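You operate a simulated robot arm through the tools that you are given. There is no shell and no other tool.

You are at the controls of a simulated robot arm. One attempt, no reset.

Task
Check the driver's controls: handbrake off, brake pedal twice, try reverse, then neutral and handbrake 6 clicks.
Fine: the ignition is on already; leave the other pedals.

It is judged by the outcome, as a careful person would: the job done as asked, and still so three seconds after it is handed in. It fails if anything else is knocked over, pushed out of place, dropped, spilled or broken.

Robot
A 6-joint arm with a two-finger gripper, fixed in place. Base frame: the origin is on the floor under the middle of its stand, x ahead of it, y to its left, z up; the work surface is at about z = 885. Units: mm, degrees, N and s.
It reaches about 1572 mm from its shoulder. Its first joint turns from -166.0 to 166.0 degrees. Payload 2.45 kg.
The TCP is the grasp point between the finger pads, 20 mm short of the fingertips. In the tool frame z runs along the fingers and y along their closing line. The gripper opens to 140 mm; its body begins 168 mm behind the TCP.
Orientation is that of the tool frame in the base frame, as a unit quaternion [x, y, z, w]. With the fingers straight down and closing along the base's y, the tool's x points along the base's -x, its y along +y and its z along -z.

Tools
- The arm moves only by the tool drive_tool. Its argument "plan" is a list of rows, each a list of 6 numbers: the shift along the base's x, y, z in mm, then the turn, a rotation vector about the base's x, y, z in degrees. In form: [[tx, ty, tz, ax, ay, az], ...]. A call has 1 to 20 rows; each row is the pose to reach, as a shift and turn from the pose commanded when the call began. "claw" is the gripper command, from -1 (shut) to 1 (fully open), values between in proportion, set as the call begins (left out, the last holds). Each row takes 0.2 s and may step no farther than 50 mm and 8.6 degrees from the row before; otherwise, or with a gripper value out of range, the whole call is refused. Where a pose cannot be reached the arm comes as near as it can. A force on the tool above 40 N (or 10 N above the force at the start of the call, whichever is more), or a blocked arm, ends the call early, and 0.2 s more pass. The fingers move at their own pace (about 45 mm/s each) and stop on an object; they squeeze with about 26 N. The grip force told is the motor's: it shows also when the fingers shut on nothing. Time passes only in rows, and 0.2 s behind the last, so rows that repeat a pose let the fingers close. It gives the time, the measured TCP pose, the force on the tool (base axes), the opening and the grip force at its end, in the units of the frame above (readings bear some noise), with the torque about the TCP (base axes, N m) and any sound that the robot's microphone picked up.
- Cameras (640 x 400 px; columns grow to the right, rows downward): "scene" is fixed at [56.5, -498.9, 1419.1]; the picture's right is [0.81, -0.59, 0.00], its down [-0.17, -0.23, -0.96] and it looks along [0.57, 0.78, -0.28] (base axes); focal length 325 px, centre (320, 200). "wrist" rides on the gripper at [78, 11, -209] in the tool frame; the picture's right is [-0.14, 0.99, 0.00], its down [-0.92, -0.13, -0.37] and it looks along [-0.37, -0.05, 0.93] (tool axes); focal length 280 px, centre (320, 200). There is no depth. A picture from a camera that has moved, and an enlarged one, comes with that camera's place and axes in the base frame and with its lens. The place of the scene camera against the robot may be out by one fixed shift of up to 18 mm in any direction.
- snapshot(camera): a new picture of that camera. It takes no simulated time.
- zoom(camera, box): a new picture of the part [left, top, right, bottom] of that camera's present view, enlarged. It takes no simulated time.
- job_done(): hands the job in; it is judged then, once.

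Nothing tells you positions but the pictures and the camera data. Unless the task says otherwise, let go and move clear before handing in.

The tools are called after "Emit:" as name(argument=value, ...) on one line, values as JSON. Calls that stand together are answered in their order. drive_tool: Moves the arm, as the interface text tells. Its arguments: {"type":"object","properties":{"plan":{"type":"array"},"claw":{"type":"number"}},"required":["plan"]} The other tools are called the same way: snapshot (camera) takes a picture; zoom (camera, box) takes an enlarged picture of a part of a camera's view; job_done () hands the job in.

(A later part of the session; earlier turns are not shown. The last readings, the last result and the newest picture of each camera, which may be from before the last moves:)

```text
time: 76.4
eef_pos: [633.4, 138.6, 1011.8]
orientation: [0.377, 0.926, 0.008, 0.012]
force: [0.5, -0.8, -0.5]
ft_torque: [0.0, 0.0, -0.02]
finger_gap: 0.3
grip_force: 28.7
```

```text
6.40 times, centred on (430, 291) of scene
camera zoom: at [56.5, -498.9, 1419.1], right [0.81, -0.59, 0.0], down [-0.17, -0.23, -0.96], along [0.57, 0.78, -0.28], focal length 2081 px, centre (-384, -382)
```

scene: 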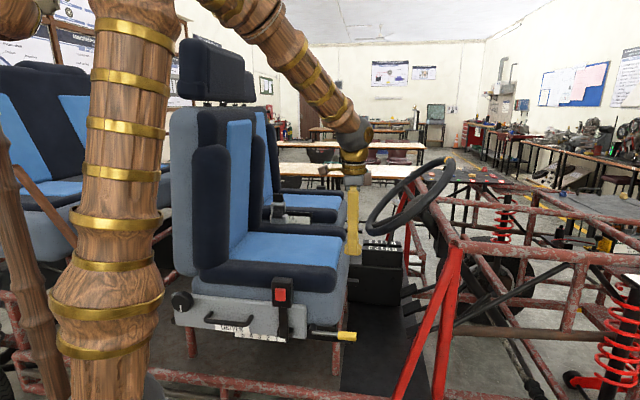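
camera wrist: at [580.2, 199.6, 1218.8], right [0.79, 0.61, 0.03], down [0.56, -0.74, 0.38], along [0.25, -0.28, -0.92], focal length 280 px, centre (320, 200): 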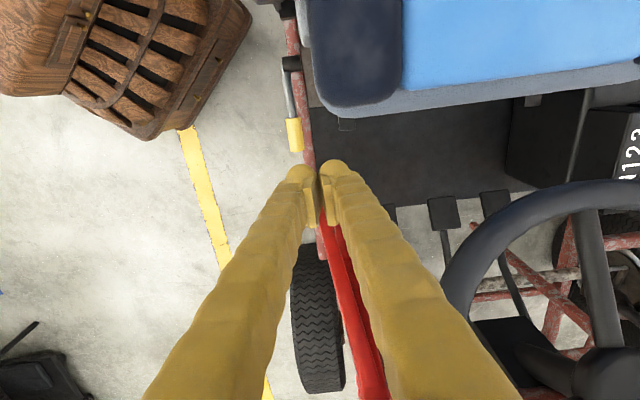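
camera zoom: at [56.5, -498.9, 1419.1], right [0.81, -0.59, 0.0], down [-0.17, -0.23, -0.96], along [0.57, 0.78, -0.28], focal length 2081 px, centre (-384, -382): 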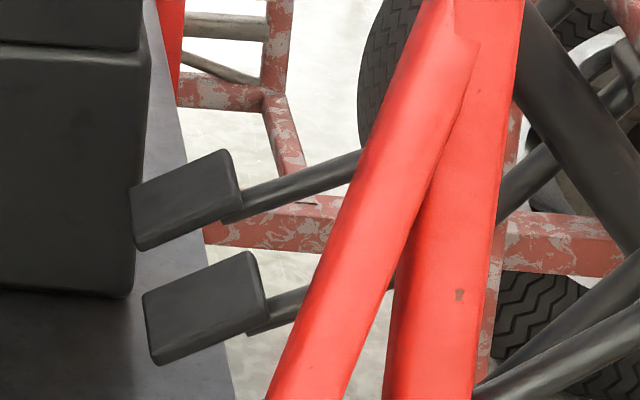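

The brake pedal centre is at about (583, 798, 664) in the rig frame. I'll tilt the tool toward the pedal while moving in along the approach line, clear of the wheel, the seat and the accelerator.

Emit:
drive_tool(plan=[[16.3, 3.7, -15.9, 0.39, -5.99, 0], [32.6, 7.5, -31.8, 0.78, -11.98, 0], [48.9, 11.2, -47.6, 1.16, -17.96, 0], [65.2, 15, -63.5, 1.55, -23.95, 0], [81.4, 18.7, -79.4, 1.94, -29.94, 0], [97.7, 22.4, -95.3, 2.33, -35.93, 0], [114, 26.2, -111.1, 2.71, -41.9, 0], [130.3, 29.9, -127, 3.1, -47.9, 0]])

Emit:
snapshot(camera="wrist")

Emit:
snapshot(camera="scene")

```text
time: 78.2
eef_pos: [762.4, 191.4, 955.1]
orientation: [0.359, 0.86, 0.144, 0.332]
force: [0.7, -0.2, 0.3]
ft_torque: [-0.05, 0.09, -0.07]
finger_gap: 0.1
grip_force: 29.7
out of reach, approached as far as the arm can: row 6, 7, 8
```

```text
taken
camera wrist: at [587.3, 253.2, 1075.8], right [0.59, 0.6, 0.55], down [0.16, -0.75, 0.64], along [0.79, -0.29, -0.54], focal length 280 px, centre (320, 200)
```

wrist: 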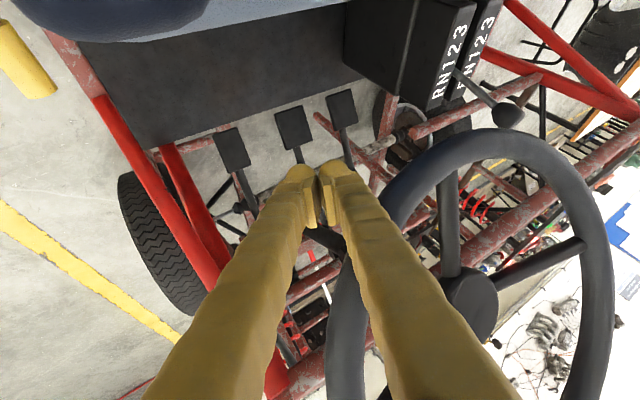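

```text
taken
```

scene: 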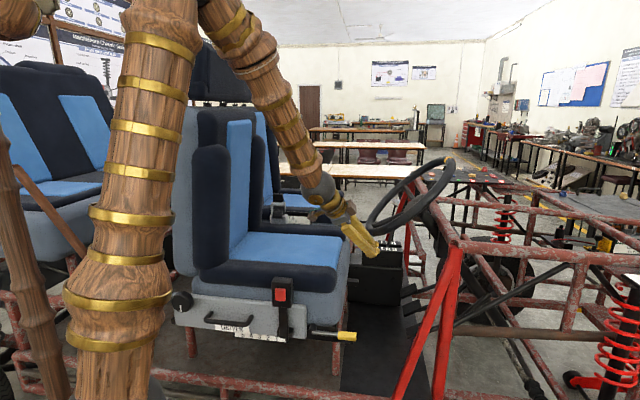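

The arm couldn't fold that far, and the camera bracket would pass close to the cushion. I'll roll the tool 90° about its own axis so the camera sits to the right, in free space, before going deeper.

Emit:
drive_tool(plan=[[0, 0, 0, -5.52, -0.07, 6.03], [0, 0, 0, -11.03, -0.15, 12.06], [0, 0, 0, -16.55, -0.22, 18.09], [0, 0, 0, -22.06, -0.29, 24.12], [0, 0, 0, -27.58, -0.37, 30.15], [0, 0, 0, -33.1, -0.44, 36.18], [0, 0, 0, -38.6, -0.52, 42.2], [0, 0, 0, -44.1, -0.59, 48.2], [0, 0, 0, -49.6, -0.66, 54.3], [0, 0, 0, -55.2, -0.74, 60.3], [0, 0, 0, -60.7, -0.8, 66.3]])

Emit:
snapshot(camera="wrist")

Emit:
snapshot(camera="scene")

```text
time: 80.6
eef_pos: [761.5, 192.3, 955.3]
orientation: [-0.362, 0.859, -0.135, 0.335]
force: [0.4, -0.1, 0.8]
ft_torque: [0.03, -0.01, 0.05]
finger_gap: 0.0
grip_force: 29.3
```

```text
taken
camera wrist: at [575.9, 141.6, 1065.0], right [-0.46, 0.79, -0.4], down [0.29, 0.56, 0.77], along [0.84, 0.24, -0.49], focal length 280 px, centre (320, 200)
```

wrist: 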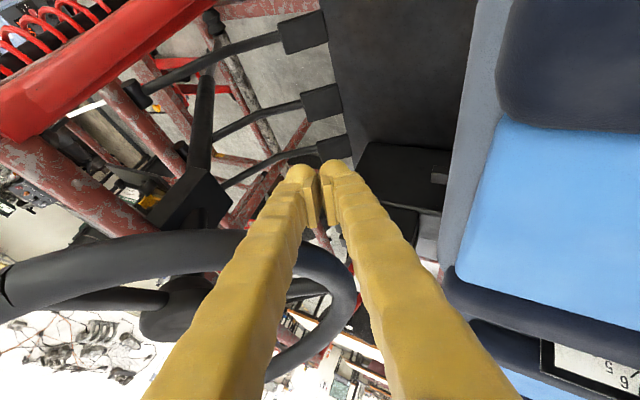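

```text
taken
```

scene: 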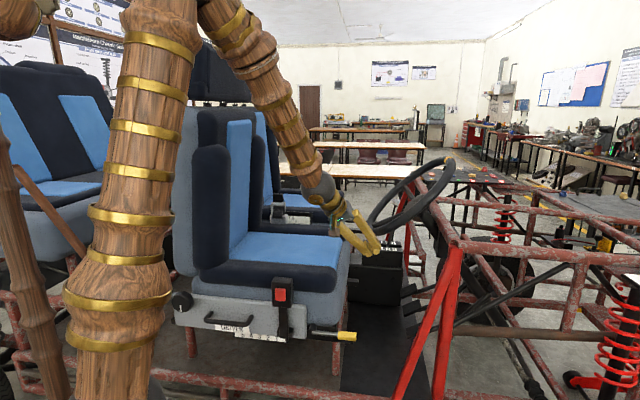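

The camera is now on the right, clear of everything, and the brake pedal is in view just ahead of the fingertips. I'll move in along the safe path and stop short of the pedal.

Emit:
drive_tool(plan=[[13.2, -4.7, -33.75, 0, 0, 0], [26.3, -9.4, -67.5, 0, 0, 0], [39.5, -14.2, -101.25, 0, 0, 0], [52.7, -18.9, -135, 0, 0, 0], [79.8, -18.1, -158.2, 0, 0, 0], [106.9, -17.4, -181.4, 0, 0, 0], [134.1, -16.6, -204.6, 0, 0, 0]])

Emit:
snapshot(camera="wrist")

Emit:
snapshot(camera="scene")

```text
time: 82.2
eef_pos: [897.2, 171.3, 751.0]
orientation: [-0.361, 0.86, -0.134, 0.336]
force: [-0.3, -0.7, 0.8]
ft_torque: [-0.04, 0.02, -0.01]
finger_gap: 0.0
grip_force: 29.5
```

```text
taken
camera wrist: at [709.5, 120.9, 861.2], right [-0.45, 0.79, -0.4], down [0.29, 0.56, 0.78], along [0.84, 0.24, -0.49], focal length 280 px, centre (320, 200)
```

wrist: 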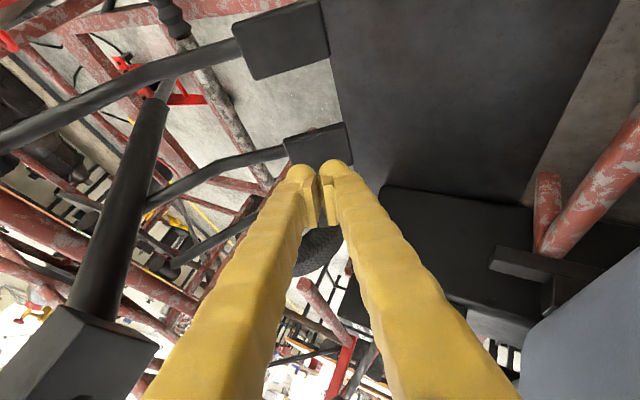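

```text
taken
```

scene: 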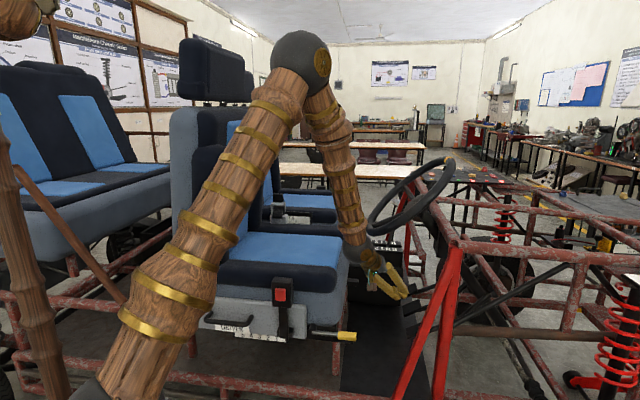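

The fingertips are lined up just behind and above the brake pad, and the accelerator is well clear to the right. I'll move to about 30 mm above the pad centre.

Emit:
drive_tool(plan=[[20.6, 0.5, -20.7, 0, 0, 0], [41.2, 1, -41.3, 0, 0, 0], [61.8, 1.5, -62, 0, 0, 0]])

Emit:
snapshot(camera="wrist")

Emit:
zoom(camera="scene", box=[370, 250, 470, 312])

```text
time: 83.0
eef_pos: [958.3, 176.3, 690.1]
orientation: [-0.362, 0.86, -0.134, 0.335]
force: [0.1, -0.1, -0.7]
ft_torque: [0.01, 0.01, 0.0]
finger_gap: 0.0
grip_force: 29.9
```

```text
taken
camera wrist: at [772.2, 124.5, 799.3], right [-0.46, 0.79, -0.4], down [0.29, 0.56, 0.78], along [0.84, 0.24, -0.49], focal length 280 px, centre (320, 200)
```

wrist: 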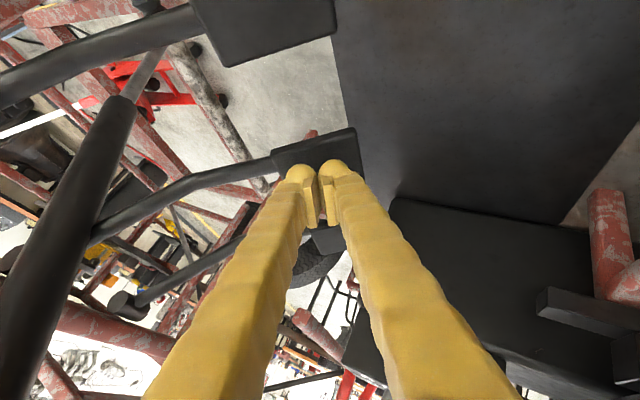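

```text
6.40 times, centred on (420, 281) of scene
camera zoom: at [56.5, -498.9, 1419.1], right [0.81, -0.59, 0.0], down [-0.17, -0.23, -0.96], along [0.57, 0.78, -0.28], focal length 2081 px, centre (-320, -318)
```

zoom: 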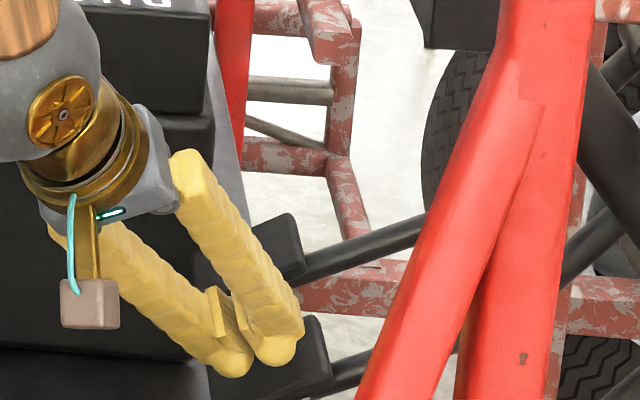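

The fingertips are right over the brake pad. I'll go down along the pedal's travel direction until first contact.

Emit:
drive_tool(plan=[[2.4, -2.3, -7.2, 0, 0, 0], [4.8, -4.7, -14.4, 0, 0, 0], [6.0, -5.8, -18, 0, 0, 0], [7.2, -7.0, -21.6, 0, 0, 0]])

Emit:
zoom(camera="scene", box=[370, 250, 470, 312])

```text
time: 84.0
eef_pos: [964.4, 169.2, 667.2]
orientation: [-0.362, 0.859, -0.133, 0.337]
force: [0.6, -0.7, 11.7]
ft_torque: [-0.25, -0.07, 0.05]
finger_gap: 0.0
grip_force: 29.8
```

```text
6.40 times, centred on (420, 281) of scene
camera zoom: at [56.5, -498.9, 1419.1], right [0.81, -0.59, 0.0], down [-0.17, -0.23, -0.96], along [0.57, 0.78, -0.28], focal length 2081 px, centre (-320, -318)
```

zoom: 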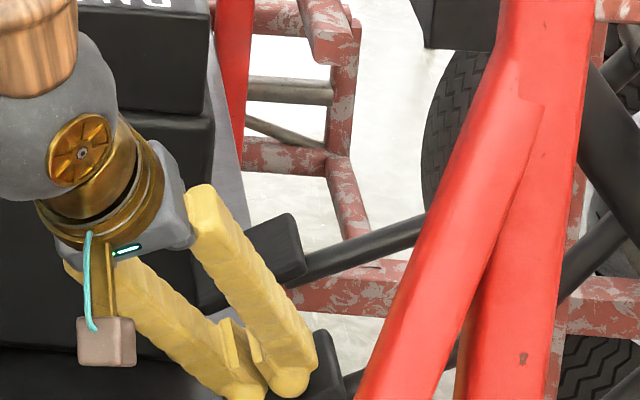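

Contact at about 12 N on the brake pad. Pressing it down for the first stroke.

Emit:
drive_tool(plan=[[2.4, -2.3, -7.2, 0, 0, 0], [4.8, -4.7, -14.4, 0, 0, 0], [7.2, -7.0, -21.6, 0, 0, 0], [9.7, -9.3, -28.8, 0, 0, 0], [12.1, -11.7, -36, 0, 0, 0]])

Emit:
snapshot(camera="scene")

Emit:
zoom(camera="scene", box=[420, 155, 520, 218])

Emit:
snapshot(camera="wrist")

```text
time: 85.2
eef_pos: [975.2, 159.6, 630.7]
orientation: [-0.362, 0.859, -0.134, 0.336]
force: [-1.6, 0.5, 17.5]
ft_torque: [-0.31, -0.16, -0.06]
finger_gap: 0.0
grip_force: 29.3
heard: click
```

```text
taken
```

scene: 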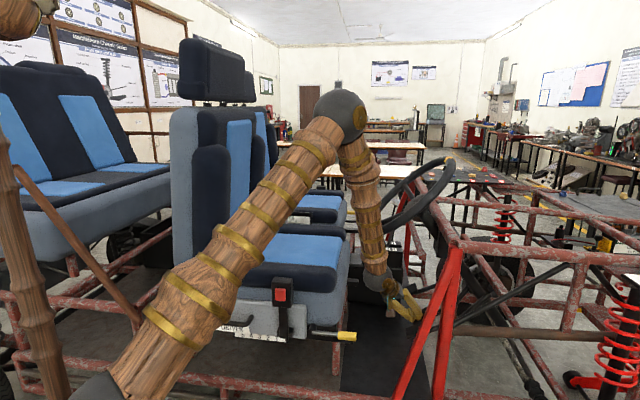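

```text
6.35 times, centred on (470, 186) of scene
camera zoom: at [56.5, -498.9, 1419.1], right [0.81, -0.59, 0.0], down [-0.17, -0.23, -0.96], along [0.57, 0.78, -0.28], focal length 2064 px, centre (-632, 286)
```

zoom: 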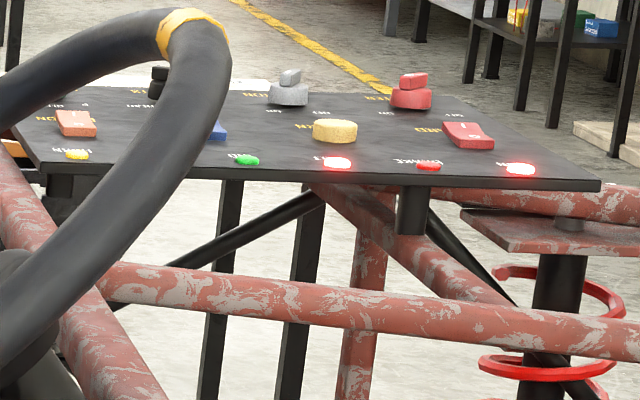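

```text
taken
camera wrist: at [791.5, 109.1, 740.3], right [-0.46, 0.79, -0.4], down [0.29, 0.56, 0.78], along [0.84, 0.24, -0.49], focal length 280 px, centre (320, 200)
```

wrist: 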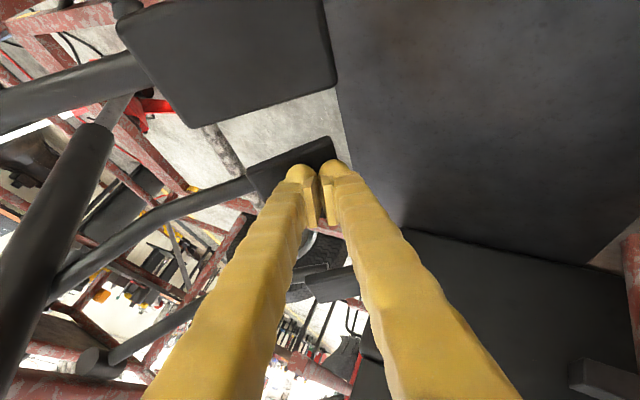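

I heard the brake switch click. I'll press a little further for a full stroke, then release completely.

Emit:
drive_tool(plan=[[1.5, -1.5, -4.5, 0, 0, 0], [3, -2.9, -9, 0, 0, 0], [4.5, -4.4, -13.5, 0, 0, 0]])

```text
time: 86.0
eef_pos: [982.4, 153.5, 616.0]
orientation: [-0.361, 0.859, -0.134, 0.336]
force: [-0.5, 3.6, 20.4]
ft_torque: [-0.34, -0.22, -0.01]
finger_gap: 0.1
grip_force: 29.6
```

The first stroke is full. Releasing the pedal completely now.

Emit:
drive_tool(plan=[[-4.5, 4.4, 13.5, 0, 0, 0], [-9, 8.8, 27, 0, 0, 0], [-13.5, 13.1, 40.5, 0, 0, 0], [-18, 17.5, 54, 0, 0, 0], [-21, 20.4, 63, 0, 0, 0], [-21, 20.4, 63, 0, 0, 0], [-21, 20.4, 63, 0, 0, 0]])

Emit:
zoom(camera="scene", box=[370, 250, 470, 312])

Emit:
snapshot(camera="wrist")

```text
time: 87.6
eef_pos: [961.0, 173.6, 680.7]
orientation: [-0.361, 0.86, -0.134, 0.336]
force: [0.1, -0.4, 0.3]
ft_torque: [0.0, 0.01, 0.01]
finger_gap: 0.2
grip_force: 29.2
```

```text
6.40 times, centred on (420, 281) of scene
camera zoom: at [56.5, -498.9, 1419.1], right [0.81, -0.59, 0.0], down [-0.17, -0.23, -0.96], along [0.57, 0.78, -0.28], focal length 2081 px, centre (-320, -318)
```

zoom: 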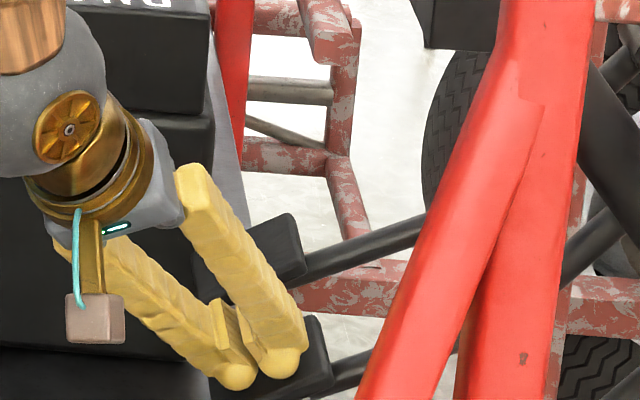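

```text
taken
camera wrist: at [775.7, 123.5, 790.1], right [-0.46, 0.79, -0.4], down [0.29, 0.56, 0.78], along [0.84, 0.24, -0.49], focal length 280 px, centre (320, 200)
```

wrist: 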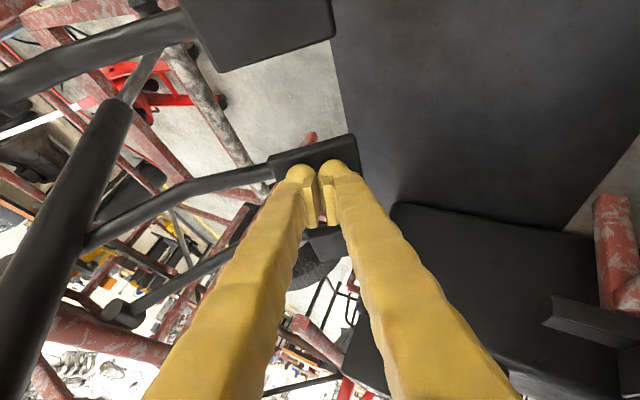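

The pedal is back at rest with no contact. Now the second press, the same stroke.

Emit:
drive_tool(plan=[[2.7, -2.6, -8, 0, 0, 0], [5.4, -5.2, -16, 0, 0, 0], [8, -7.8, -24, 0, 0, 0], [10.7, -10.4, -32, 0, 0, 0], [13.4, -13, -40, 0, 0, 0], [16, -15.6, -48, 0, 0, 0], [18.7, -18.2, -56, 0, 0, 0], [21, -20.4, -63, 0, 0, 0]])

Emit:
zoom(camera="scene", box=[370, 250, 470, 312])

```text
time: 89.4
eef_pos: [982.1, 155.4, 617.0]
orientation: [-0.361, 0.86, -0.133, 0.335]
force: [-2.6, 3.3, 21.8]
ft_torque: [-0.37, -0.16, -0.01]
finger_gap: 0.0
grip_force: 29.5
heard: click
```

```text
6.40 times, centred on (420, 281) of scene
camera zoom: at [56.5, -498.9, 1419.1], right [0.81, -0.59, 0.0], down [-0.17, -0.23, -0.96], along [0.57, 0.78, -0.28], focal length 2081 px, centre (-320, -318)
```

zoom: 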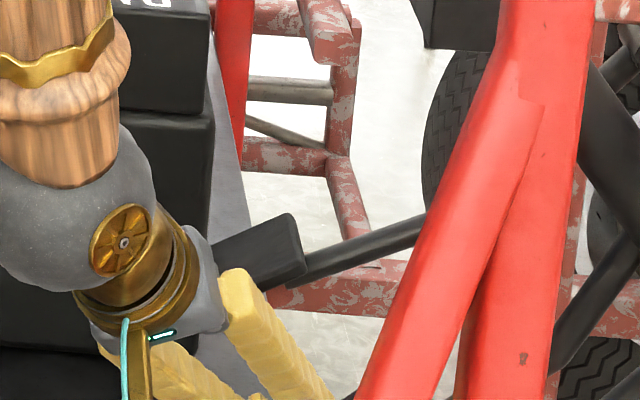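

The second click is confirmed. I'll release the brake and withdraw the way I came.

Emit:
drive_tool(plan=[[-7, 6.8, 21, 0, 0, 0], [-14, 13.6, 42, 0, 0, 0], [-21, 20.4, 63, 0, 0, 0], [-42, 20, 87, 0, 0, 0], [-64, 19, 110, 0, 0, 0], [-85, 18, 134, 0, 0, 0], [-113, 19, 157, 0, 0, 0], [-140, 19.5, 180, 0, 0, 0], [-168, 20, 203, 0, 0, 0]])

Emit:
snapshot(camera="wrist")

Emit:
snapshot(camera="scene")

```text
time: 91.4
eef_pos: [814.2, 175.6, 819.8]
orientation: [-0.362, 0.859, -0.133, 0.336]
force: [0.4, 0.7, -0.3]
ft_torque: [0.02, -0.02, -0.01]
finger_gap: 0.0
grip_force: 29.2
```

```text
taken
camera wrist: at [628.3, 125.2, 930.4], right [-0.46, 0.79, -0.4], down [0.29, 0.56, 0.78], along [0.84, 0.24, -0.49], focal length 280 px, centre (320, 200)
```

wrist: 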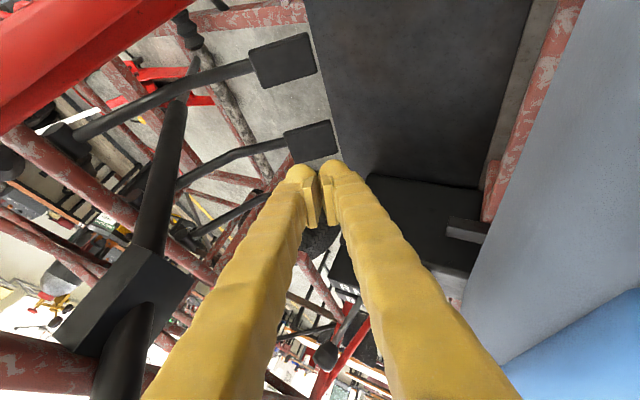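

```text
taken
```

scene: 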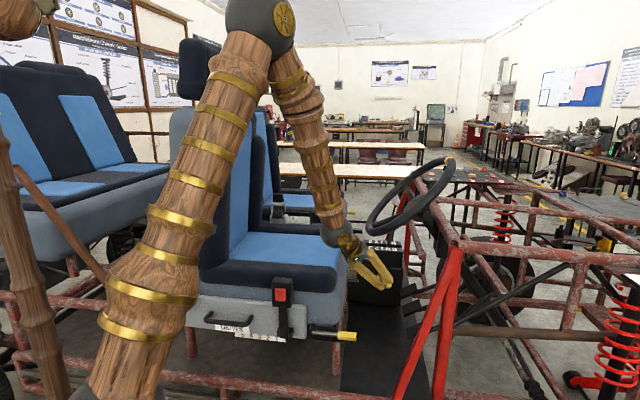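

Clear of the pedals. Next is the gear lever. I'll retrace to the open space beside the seat and bring the tool back to vertical, keeping the roll so the fingers close along the fore-aft direction.

Emit:
drive_tool(plan=[[-13.2, 4.3, 33.75, 0, 0, 0], [-26.3, 8.6, 67.5, 0, 0, 0], [-39.5, 12.9, 101.25, 0, 0, 0], [-52.7, 17.2, 135, 0, 0, 0], [-68.7, 10.3, 142, -0.34, 5.29, 0], [-84.7, 3.4, 149, -0.68, 10.6, 0], [-100.7, -3.5, 156, -1.0, 15.9, 0], [-116.8, -10.4, 163, -1.35, 21.2, 0], [-132.8, -17.3, 170, -1.7, 26.4, 0], [-148.8, -24.2, 177, -2.0, 31.7, 0], [-164.8, -31.1, 184, -2.4, 37, 0], [-180.8, -38, 192, -2.7, 42.3, 0]])

Emit:
snapshot(camera="wrist")

Emit:
snapshot(camera="scene")

```text
time: 92.8
eef_pos: [754.7, 181.3, 976.8]
orientation: [-0.39, 0.857, -0.142, 0.307]
force: [-1.8, 0.4, -1.1]
ft_torque: [0.02, 0.02, 0.02]
finger_gap: 0.0
grip_force: 29.5
stopped in row 6: the force on the tool passed its limit at 61 N (the readings are from after the stop); the commanded pose is now the measured one
```

```text
taken
camera wrist: at [577.4, 130.3, 1098.5], right [-0.51, 0.75, -0.42], down [0.31, 0.61, 0.73], along [0.81, 0.24, -0.54], focal length 280 px, centre (320, 200)
```

wrist: 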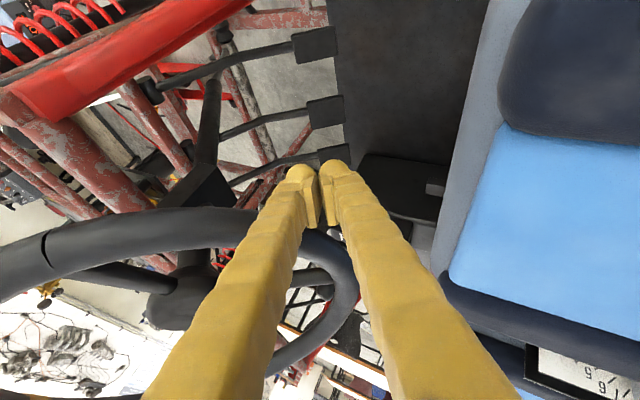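

```text
taken
```

scene: 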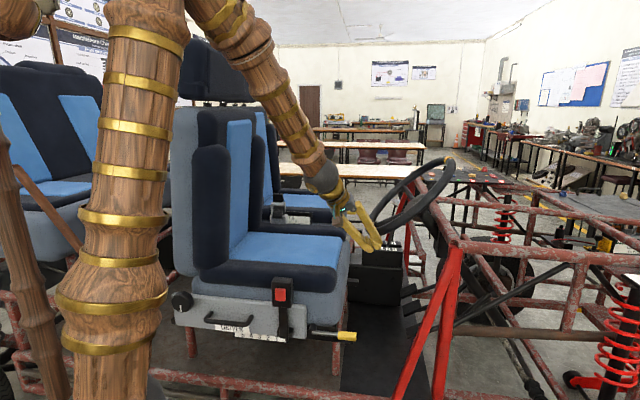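

I felt a bump of about 61 N: the fingers touched the steering wheel rim while untilting. I'll check the wheel before moving anything else.

Emit:
zoom(camera="scene", box=[320, 140, 520, 265])

Emit:
zoom(camera="scene", box=[320, 180, 420, 243])

Emit:
zoom(camera="wrist", box=[200, 140, 440, 290])

```text
3.20 times, centred on (420, 202) of scene
camera zoom: at [56.5, -498.9, 1419.1], right [0.81, -0.59, 0.0], down [-0.17, -0.23, -0.96], along [0.57, 0.78, -0.28], focal length 1040 px, centre (0, 192)
```

zoom: 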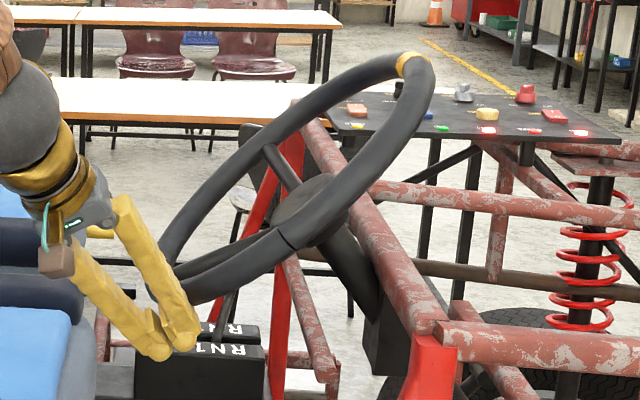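

```text
6.35 times, centred on (370, 212) of scene
camera zoom: at [56.5, -498.9, 1419.1], right [0.81, -0.59, 0.0], down [-0.17, -0.23, -0.96], along [0.57, 0.78, -0.28], focal length 2064 px, centre (2, 127)
```

zoom: 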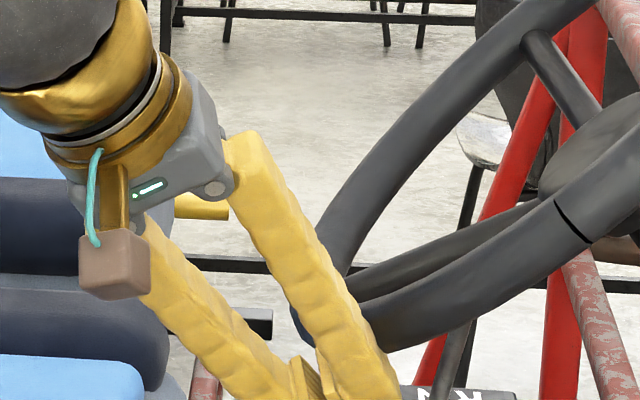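

```text
2.67 times, centred on (320, 215) of wrist
camera zoom: at [577.4, 130.3, 1098.5], right [-0.51, 0.75, -0.42], down [0.31, 0.61, 0.73], along [0.81, 0.24, -0.54], focal length 748 px, centre (320, 160)
```

zoom: 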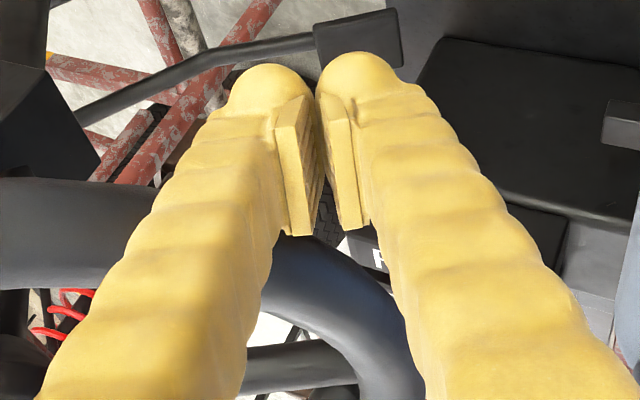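

The wheel's marker and spokes are exactly where they were, so nothing has shifted. I'll back off to the earlier clear pose and undo the roll first, so the thin side of the fingers faces the wheel, then retrace my original way in.

Emit:
drive_tool(plan=[[3.4, 5.5, -10.7, 0.1, -1.5, 0], [6.8, 11, -21.5, 0.2, -3.1, 0], [6.8, 11, -21.5, 0.2, -3.1, 0]])

Emit:
zoom(camera="scene", box=[320, 180, 420, 243])

```text
time: 93.5
eef_pos: [763.6, 192.3, 953.3]
orientation: [-0.386, 0.848, -0.151, 0.331]
force: [-0.2, 0.4, 0.3]
ft_torque: [0.01, 0.01, 0.0]
finger_gap: 0.1
grip_force: 29.4
```

```text
6.35 times, centred on (370, 212) of scene
camera zoom: at [56.5, -498.9, 1419.1], right [0.81, -0.59, 0.0], down [-0.17, -0.23, -0.96], along [0.57, 0.78, -0.28], focal length 2064 px, centre (2, 127)
```

zoom: 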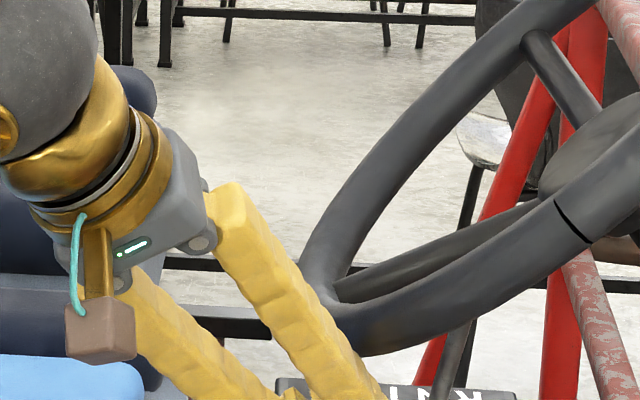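

Emit:
drive_tool(plan=[[0, 0, 0, 5.55, 0, -6.02], [0, 0, 0, 11.1, 0, -12.04], [0, 0, 0, 16.6, 0, -18.1], [0, 0, 0, 22.2, 0, -24.1], [0, 0, 0, 27.7, 0, -30.1], [0, 0, 0, 33.3, 0, -36.1], [0, 0, 0, 38.8, 0, -42.1], [0, 0, 0, 44.4, 0, -48.1], [0, 0, 0, 49.9, 0, -54.2], [0, 0, 0, 55.5, 0, -60.2], [0, 0, 0, 61, 0, -66.2]])

Emit:
snapshot(camera="wrist")

```text
time: 96.0
eef_pos: [761.7, 191.1, 954.2]
orientation: [0.327, 0.872, 0.128, 0.34]
force: [0.0, 0.1, -0.1]
ft_torque: [-0.01, -0.01, -0.01]
finger_gap: 0.2
grip_force: 29.3
```

```text
taken
camera wrist: at [583.4, 252.0, 1072.8], right [0.56, 0.66, 0.51], down [0.2, -0.7, 0.68], along [0.81, -0.28, -0.52], focal length 280 px, centre (320, 200)
```

wrist: 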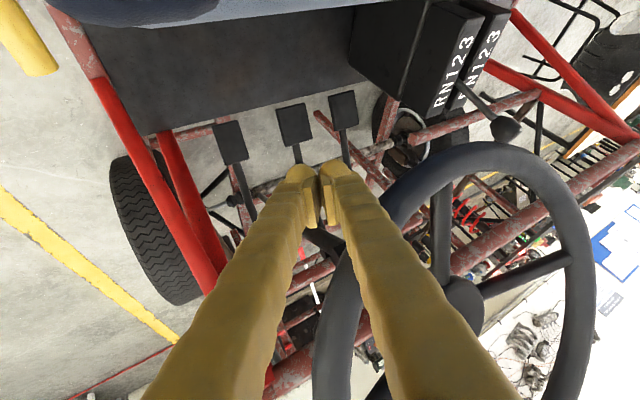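

Clear. Now I'll retrace the original entry path in reverse, back to the vertical pose beside the seat.

Emit:
drive_tool(plan=[[-23.5, -16.9, -10.9, -0.4, 6.2, 0], [-46.9, -33.8, -21.8, -0.8, 12.4, 0], [-63.2, -37.5, -5.9, -1.2, 18.4, 0], [-79.5, -41.3, 9.9, -1.6, 24.4, 0], [-95.7, -45, 25.8, -1.95, 30.4, 0], [-112, -48.8, 41.7, -2.35, 36.4, 0], [-128.3, -52.5, 57.6, -2.75, 42.4, 0]])

Emit:
snapshot(camera="wrist")

Emit:
snapshot(camera="scene")

```text
time: 97.5
eef_pos: [635.4, 141.8, 1011.8]
orientation: [0.342, 0.939, -0.02, 0.008]
force: [-0.6, -0.3, 0.4]
ft_torque: [-0.01, -0.01, -0.01]
finger_gap: 0.0
grip_force: 29.3
```

```text
taken
camera wrist: at [582.1, 208.1, 1216.5], right [0.74, 0.67, -0.03], down [0.62, -0.68, 0.4], along [0.25, -0.31, -0.92], focal length 280 px, centre (320, 200)
```

wrist: 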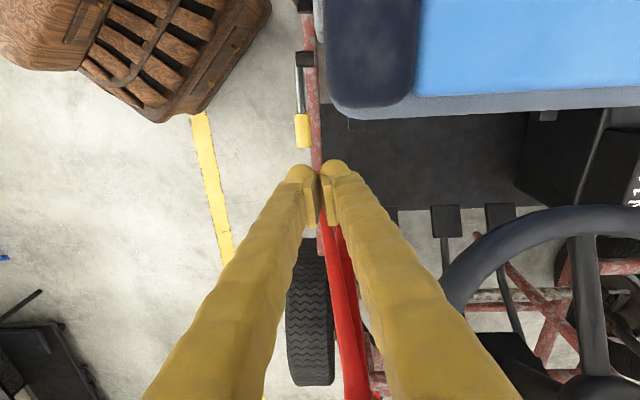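

```text
taken
```

scene: 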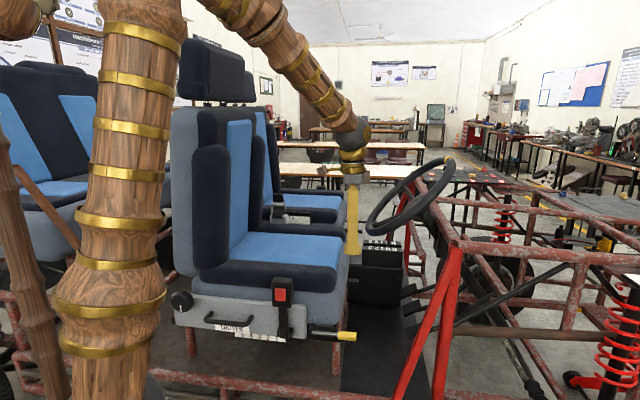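

Back in the clear, and the wheel looks untouched. Now I'll cross over the driver's seat toward the gear lever, straightening the tool along the way.

Emit:
drive_tool(plan=[[-17.9, 17.4, 30, 0.4, 0, -0.7], [-36.6, 35.4, 60, 0.8, 0, -1.3], [-55.3, 53.5, 90, 1.2, 0.05, -2], [-38.3, 89.8, 95, 1.6, 0.05, -2.7], [-21.3, 127.6, 100, 2.0, 0.08, -3.3], [-4.2, 165.4, 105, 2.46, 0.08, -4], [12.8, 203.2, 110, 2.46, 0.08, -4], [43.4, 234.9, 102, 2.46, 0.08, -4], [75.3, 267.9, 94, 2.46, 0.08, -4], [107.3, 301, 86, 2.46, 0.08, -4], [139.2, 334.1, 78, 2.46, 0.08, -4], [171.2, 367.2, 75, 2.46, 0.08, -4], [205, 390, 78, 2.46, 0.08, -4], [239, 413, 80, 2.46, 0.08, -4], [274, 437, 82, 2.46, 0.08, -4], [308, 460, 82, 2.46, 0.08, -4]], claw=-1)

Emit:
snapshot(camera="wrist")

Emit:
snapshot(camera="scene")

```text
time: 101.0
eef_pos: [940.8, 600.2, 1096.8]
orientation: [0.375, 0.927, 0.001, -0.001]
force: [0.3, -0.9, 2.0]
ft_torque: [0.04, -0.08, -0.02]
finger_gap: 0.0
grip_force: 29.1
```

```text
taken
camera wrist: at [892.1, 662.0, 1305.1], right [0.79, 0.62, 0.0], down [0.57, -0.73, 0.37], along [0.23, -0.29, -0.93], focal length 280 px, centre (320, 200)
```

wrist: 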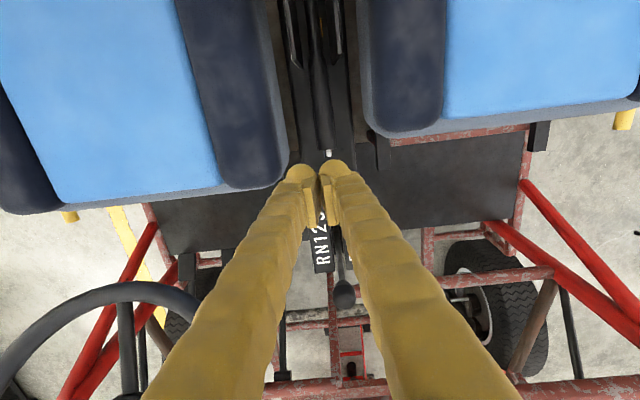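

```text
taken
```

scene: 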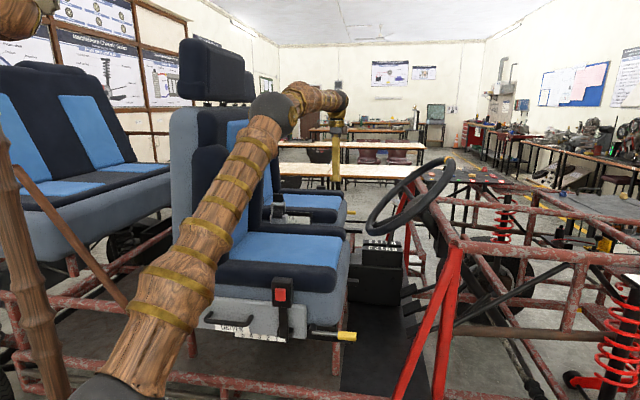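

Emit:
zoom(camera="wrist", box=[290, 220, 410, 320])

Emit:
zoom(camera="scene", box=[340, 220, 440, 283])

Emit:
zoom(camera="wrist", box=[260, 0, 380, 170])

```text
4.00 times, centred on (350, 270) of wrist
camera zoom: at [892.1, 662.0, 1305.1], right [0.79, 0.62, 0.0], down [0.57, -0.73, 0.37], along [0.23, -0.29, -0.93], focal length 1122 px, centre (200, -80)
```

zoom: 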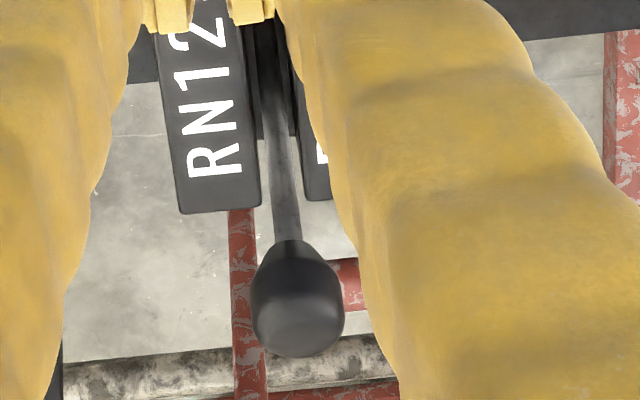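

```text
6.35 times, centred on (390, 252) of scene
camera zoom: at [56.5, -498.9, 1419.1], right [0.81, -0.59, 0.0], down [-0.17, -0.23, -0.96], along [0.57, 0.78, -0.28], focal length 2064 px, centre (-124, -127)
```

zoom: 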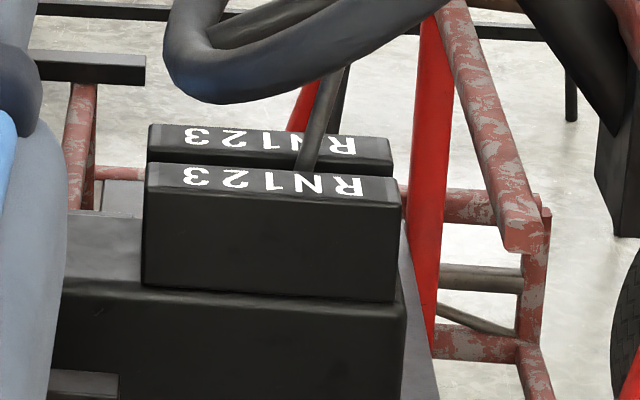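

```text
2.35 times, centred on (320, 85) of wrist
camera zoom: at [892.1, 662.0, 1305.1], right [0.79, 0.62, 0.0], down [0.57, -0.73, 0.37], along [0.23, -0.29, -0.93], focal length 660 px, centre (320, 471)
```

zoom: 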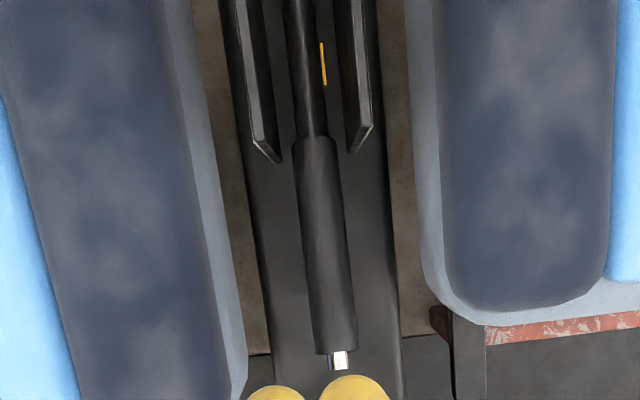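

The lever is clearly at N and the handbrake is still down. The knob is at about (537, 1090, 893). I'll open the fingers partway, tilt the tool forward 20° for reach, and come in above the knob.

Emit:
drive_tool(plan=[[25.2, -24.3, -5, -2.78, -2.88, 0], [51.1, -47.9, -10, -5.56, -5.75, 0], [76.9, -71.5, -20, -8.34, -8.63, 0], [102.8, -95.1, -40, -11.1, -11.5, 0], [128.7, -118.7, -65, -13.9, -14.4, 0], [151, -138.8, -90, -13.9, -14.4, 0], [170.4, -157.6, -113, -13.9, -14.4, 0], [188.4, -174.4, -137, -13.9, -14.4, 0]], claw=0.286)

Emit:
snapshot(camera="wrist")

Emit:
snapshot(camera="scene")

```text
time: 102.8
eef_pos: [1128.6, 426.8, 957.5]
orientation: [0.369, 0.913, -0.065, 0.162]
force: [0.3, -0.3, 0.9]
ft_torque: [-0.01, -0.06, -0.01]
finger_gap: 90.1
grip_force: 0.1
```

```text
taken
camera wrist: at [1032.9, 534.7, 1124.9], right [0.78, 0.62, 0.05], down [0.44, -0.61, 0.66], along [0.44, -0.5, -0.75], focal length 280 px, centre (320, 200)
```

wrist: 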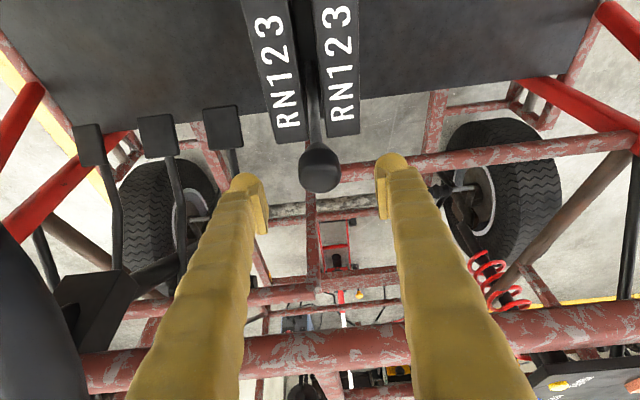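

```text
taken
```

scene: 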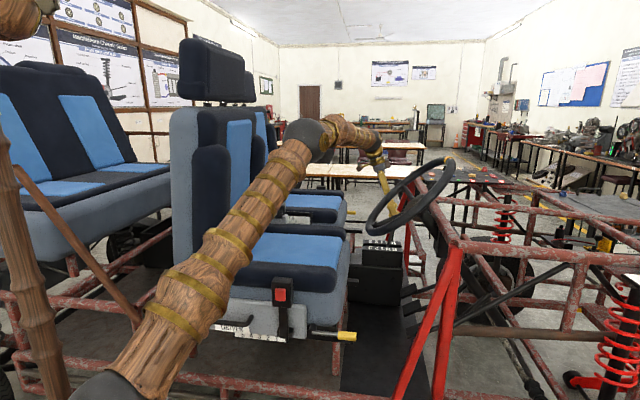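

The knob is centred between the open fingers. Moving down along the tool axis to put the pads at the knob.

Emit:
drive_tool(plan=[[5.1, -4.9, -19.4, 0, 0, 0], [10.2, -9.8, -38.9, 0, 0, 0], [15.3, -14.7, -58.3, 0, 0, 0], [15.3, -14.7, -58.3, 0, 0, 0]])

Emit:
snapshot(camera="wrist")

Emit:
zoom(camera="scene", box=[340, 190, 440, 253])

```text
time: 103.8
eef_pos: [1144.7, 409.4, 900.5]
orientation: [0.37, 0.913, -0.064, 0.162]
force: [1.0, -1.0, 0.0]
ft_torque: [-0.01, 0.03, -0.01]
finger_gap: 90.0
grip_force: 0.0
```

```text
taken
camera wrist: at [1048.9, 517.9, 1068.9], right [0.78, 0.62, 0.05], down [0.44, -0.61, 0.66], along [0.44, -0.5, -0.75], focal length 280 px, centre (320, 200)
```

wrist: 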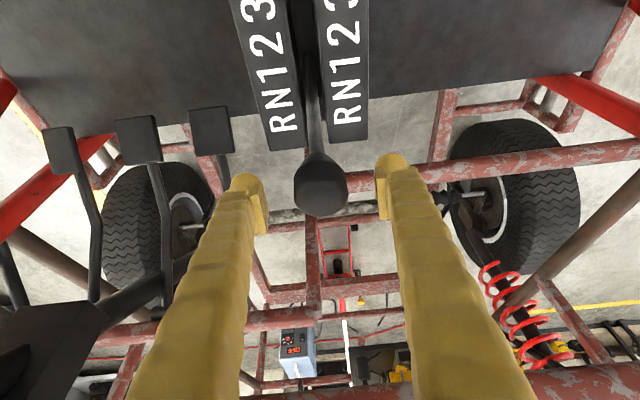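

```text
6.35 times, centred on (390, 222) of scene
camera zoom: at [56.5, -498.9, 1419.1], right [0.81, -0.59, 0.0], down [-0.17, -0.23, -0.96], along [0.57, 0.78, -0.28], focal length 2064 px, centre (-124, 64)
```

zoom: 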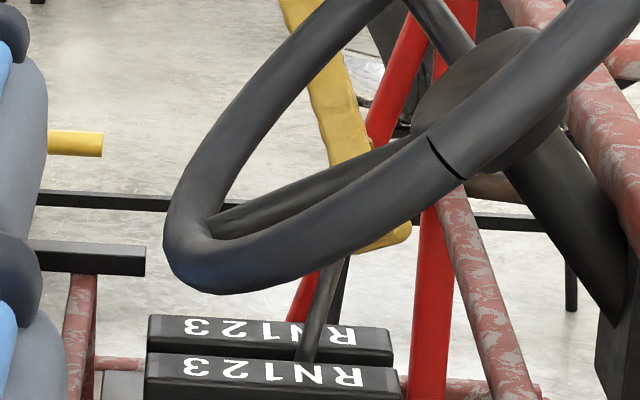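

The knob sits centred between the pads. Closing on it gently.

Emit:
drive_tool(plan=[[0, 0, 0, 0, 0, 0], [0, 0, 0, 0, 0, 0], [0, 0, 0, 0, 0, 0], [0, 0, 0, 0, 0, 0]], claw=-1)

Emit:
snapshot(camera="wrist")

```text
time: 104.8
eef_pos: [1144.1, 410.3, 901.1]
orientation: [0.37, 0.913, -0.065, 0.161]
force: [18.4, 17.4, -2.0]
ft_torque: [-0.05, -0.32, -0.15]
finger_gap: 38.9
grip_force: 28.7
```

```text
taken
camera wrist: at [1048.9, 519.0, 1069.2], right [0.78, 0.62, 0.05], down [0.44, -0.61, 0.66], along [0.44, -0.49, -0.75], focal length 280 px, centre (320, 200)
```

wrist: 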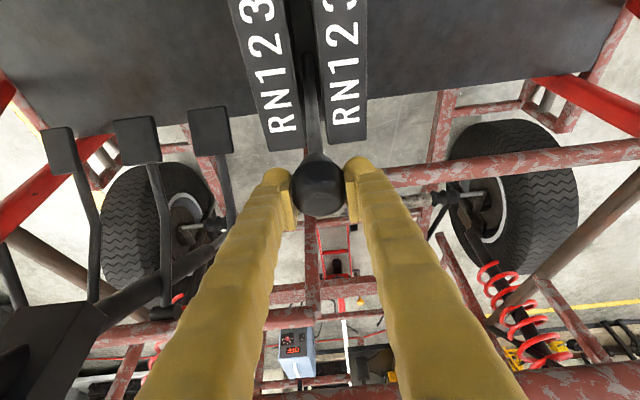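

Gripped, with a 25 N sideways load because I'm slightly off centre. I'll shift a couple of millimetres to relieve it.

Emit:
drive_tool(plan=[[0.7, 0.7, 0, 0, 0, 0], [1.4, 1.4, 0, 0, 0, 0], [1.4, 1.4, 0, 0, 0, 0]])

```text
time: 105.5
eef_pos: [1147.0, 409.5, 901.4]
orientation: [0.37, 0.913, -0.065, 0.161]
force: [-17.7, -13.5, 17.4]
ft_torque: [0.69, 1.19, 0.15]
finger_gap: 38.5
grip_force: 44.4
```

Emit:
drive_tool(plan=[[-0.35, -0.35, 0.4, 0, 0, 0], [-0.7, -0.7, 0.8, 0, 0, 0], [-0.7, -0.7, 0.8, 0, 0, 0]])

```text
time: 106.3
eef_pos: [1146.4, 410.9, 900.5]
orientation: [0.37, 0.913, -0.065, 0.162]
force: [-20.1, -28.0, 16.7]
ft_torque: [-0.35, 0.09, 0.28]
finger_gap: 38.2
grip_force: 44.6
```

Emit:
drive_tool(plan=[[-0.6, -0.6, 0.3, 0, 0, 0], [-1.1, -1.1, 0.6, 0, 0, 0], [-1.1, -1.1, 0.6, 0, 0, 0]])

```text
time: 107.2
eef_pos: [1144.5, 411.0, 901.0]
orientation: [0.37, 0.913, -0.064, 0.16]
force: [7.8, -4.4, 12.2]
ft_torque: [-0.55, -0.66, 0.05]
finger_gap: 37.8
grip_force: 45.3
```

The load is relieved. Now I'll move the lever forward along its arc toward R.

Emit:
drive_tool(plan=[[3.8, -3.7, -1.1, 0, 0, 0], [7.6, -7.4, -2.4, 0, 0, 0], [11.4, -11, -3.8, 0, 0, 0], [15.2, -14.7, -5.3, 0, 0, 0], [19, -18.3, -7, 0, 0, 0], [22.6, -21.8, -8.7, 0, 0, 0]])

Emit:
snapshot(camera="wrist")

Emit:
zoom(camera="scene", box=[340, 220, 440, 283])

```text
time: 108.5
eef_pos: [1168.4, 388.5, 890.7]
orientation: [0.37, 0.913, -0.065, 0.161]
force: [10.2, 11.3, 1.7]
ft_torque: [0.62, 0.41, -0.18]
finger_gap: 38.3
grip_force: 45.2
```

```text
taken
camera wrist: at [1071.8, 497.0, 1058.9], right [0.78, 0.62, 0.05], down [0.44, -0.61, 0.66], along [0.44, -0.5, -0.75], focal length 280 px, centre (320, 200)
```

wrist: 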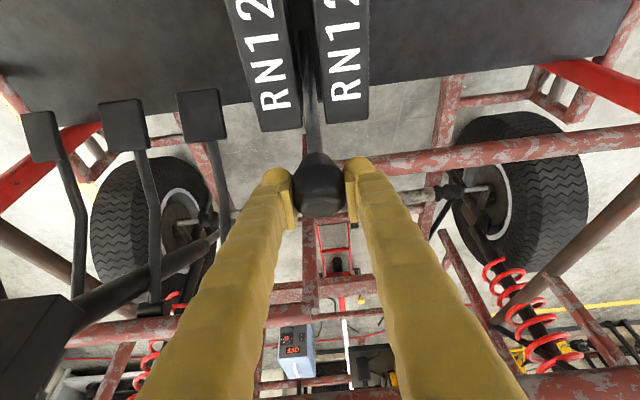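

```text
6.35 times, centred on (390, 252) of scene
camera zoom: at [56.5, -498.9, 1419.1], right [0.81, -0.59, 0.0], down [-0.17, -0.23, -0.96], along [0.57, 0.78, -0.28], focal length 2064 px, centre (-124, -127)
```

zoom: 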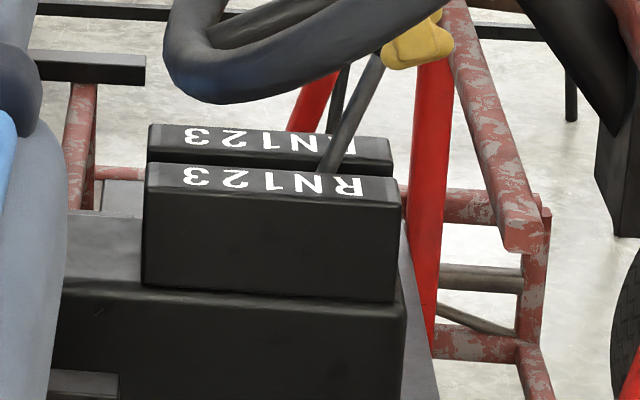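

The lever is following and is now between N and R. Continuing into R.

Emit:
drive_tool(plan=[[3.6, -3.5, -1.9, 0, 0, 0], [7.3, -7.1, -3.9, 0, 0, 0], [9.5, -9.2, -5, 0, 0, 0], [9.5, -9.2, -5, 0, 0, 0]])

Emit:
zoom(camera="scene", box=[340, 220, 440, 283])

Emit:
zoom(camera="wrist", box=[220, 20, 420, 220])

Emit:
zoom(camera="scene", box=[420, 155, 520, 218])

```text
time: 109.5
eef_pos: [1176.5, 379.0, 885.8]
orientation: [0.37, 0.913, -0.066, 0.162]
force: [4.3, 14.1, -14.3]
ft_torque: [0.57, 0.46, -0.08]
finger_gap: 38.1
grip_force: 45.0
```

```text
6.35 times, centred on (390, 252) of scene
camera zoom: at [56.5, -498.9, 1419.1], right [0.81, -0.59, 0.0], down [-0.17, -0.23, -0.96], along [0.57, 0.78, -0.28], focal length 2064 px, centre (-124, -127)
```

zoom: 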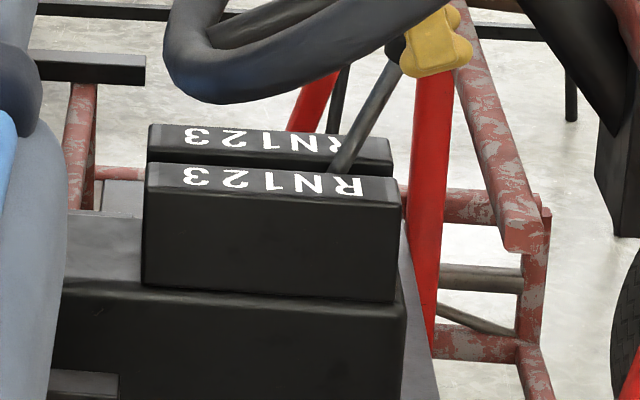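

```text
2.00 times, centred on (320, 120) of wrist
camera zoom: at [1081.4, 487.6, 1053.9], right [0.78, 0.62, 0.05], down [0.44, -0.61, 0.66], along [0.44, -0.5, -0.75], focal length 561 px, centre (320, 360)
```

zoom: 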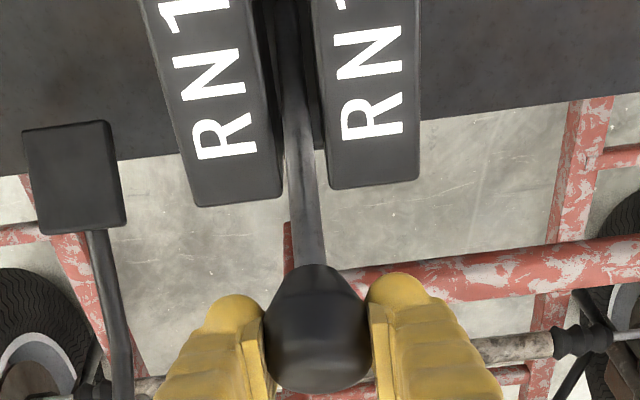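

```text
6.35 times, centred on (470, 186) of scene
camera zoom: at [56.5, -498.9, 1419.1], right [0.81, -0.59, 0.0], down [-0.17, -0.23, -0.96], along [0.57, 0.78, -0.28], focal length 2064 px, centre (-632, 286)
```

zoom: 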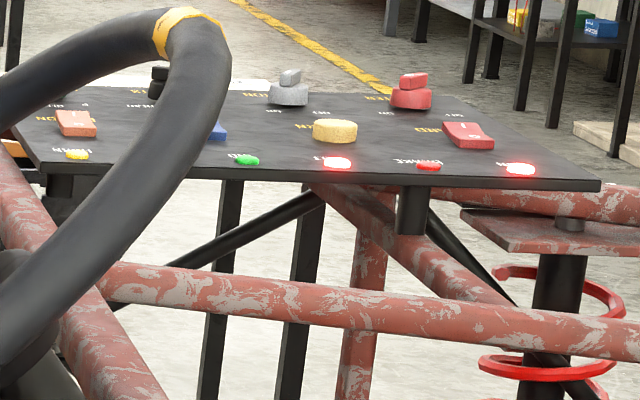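

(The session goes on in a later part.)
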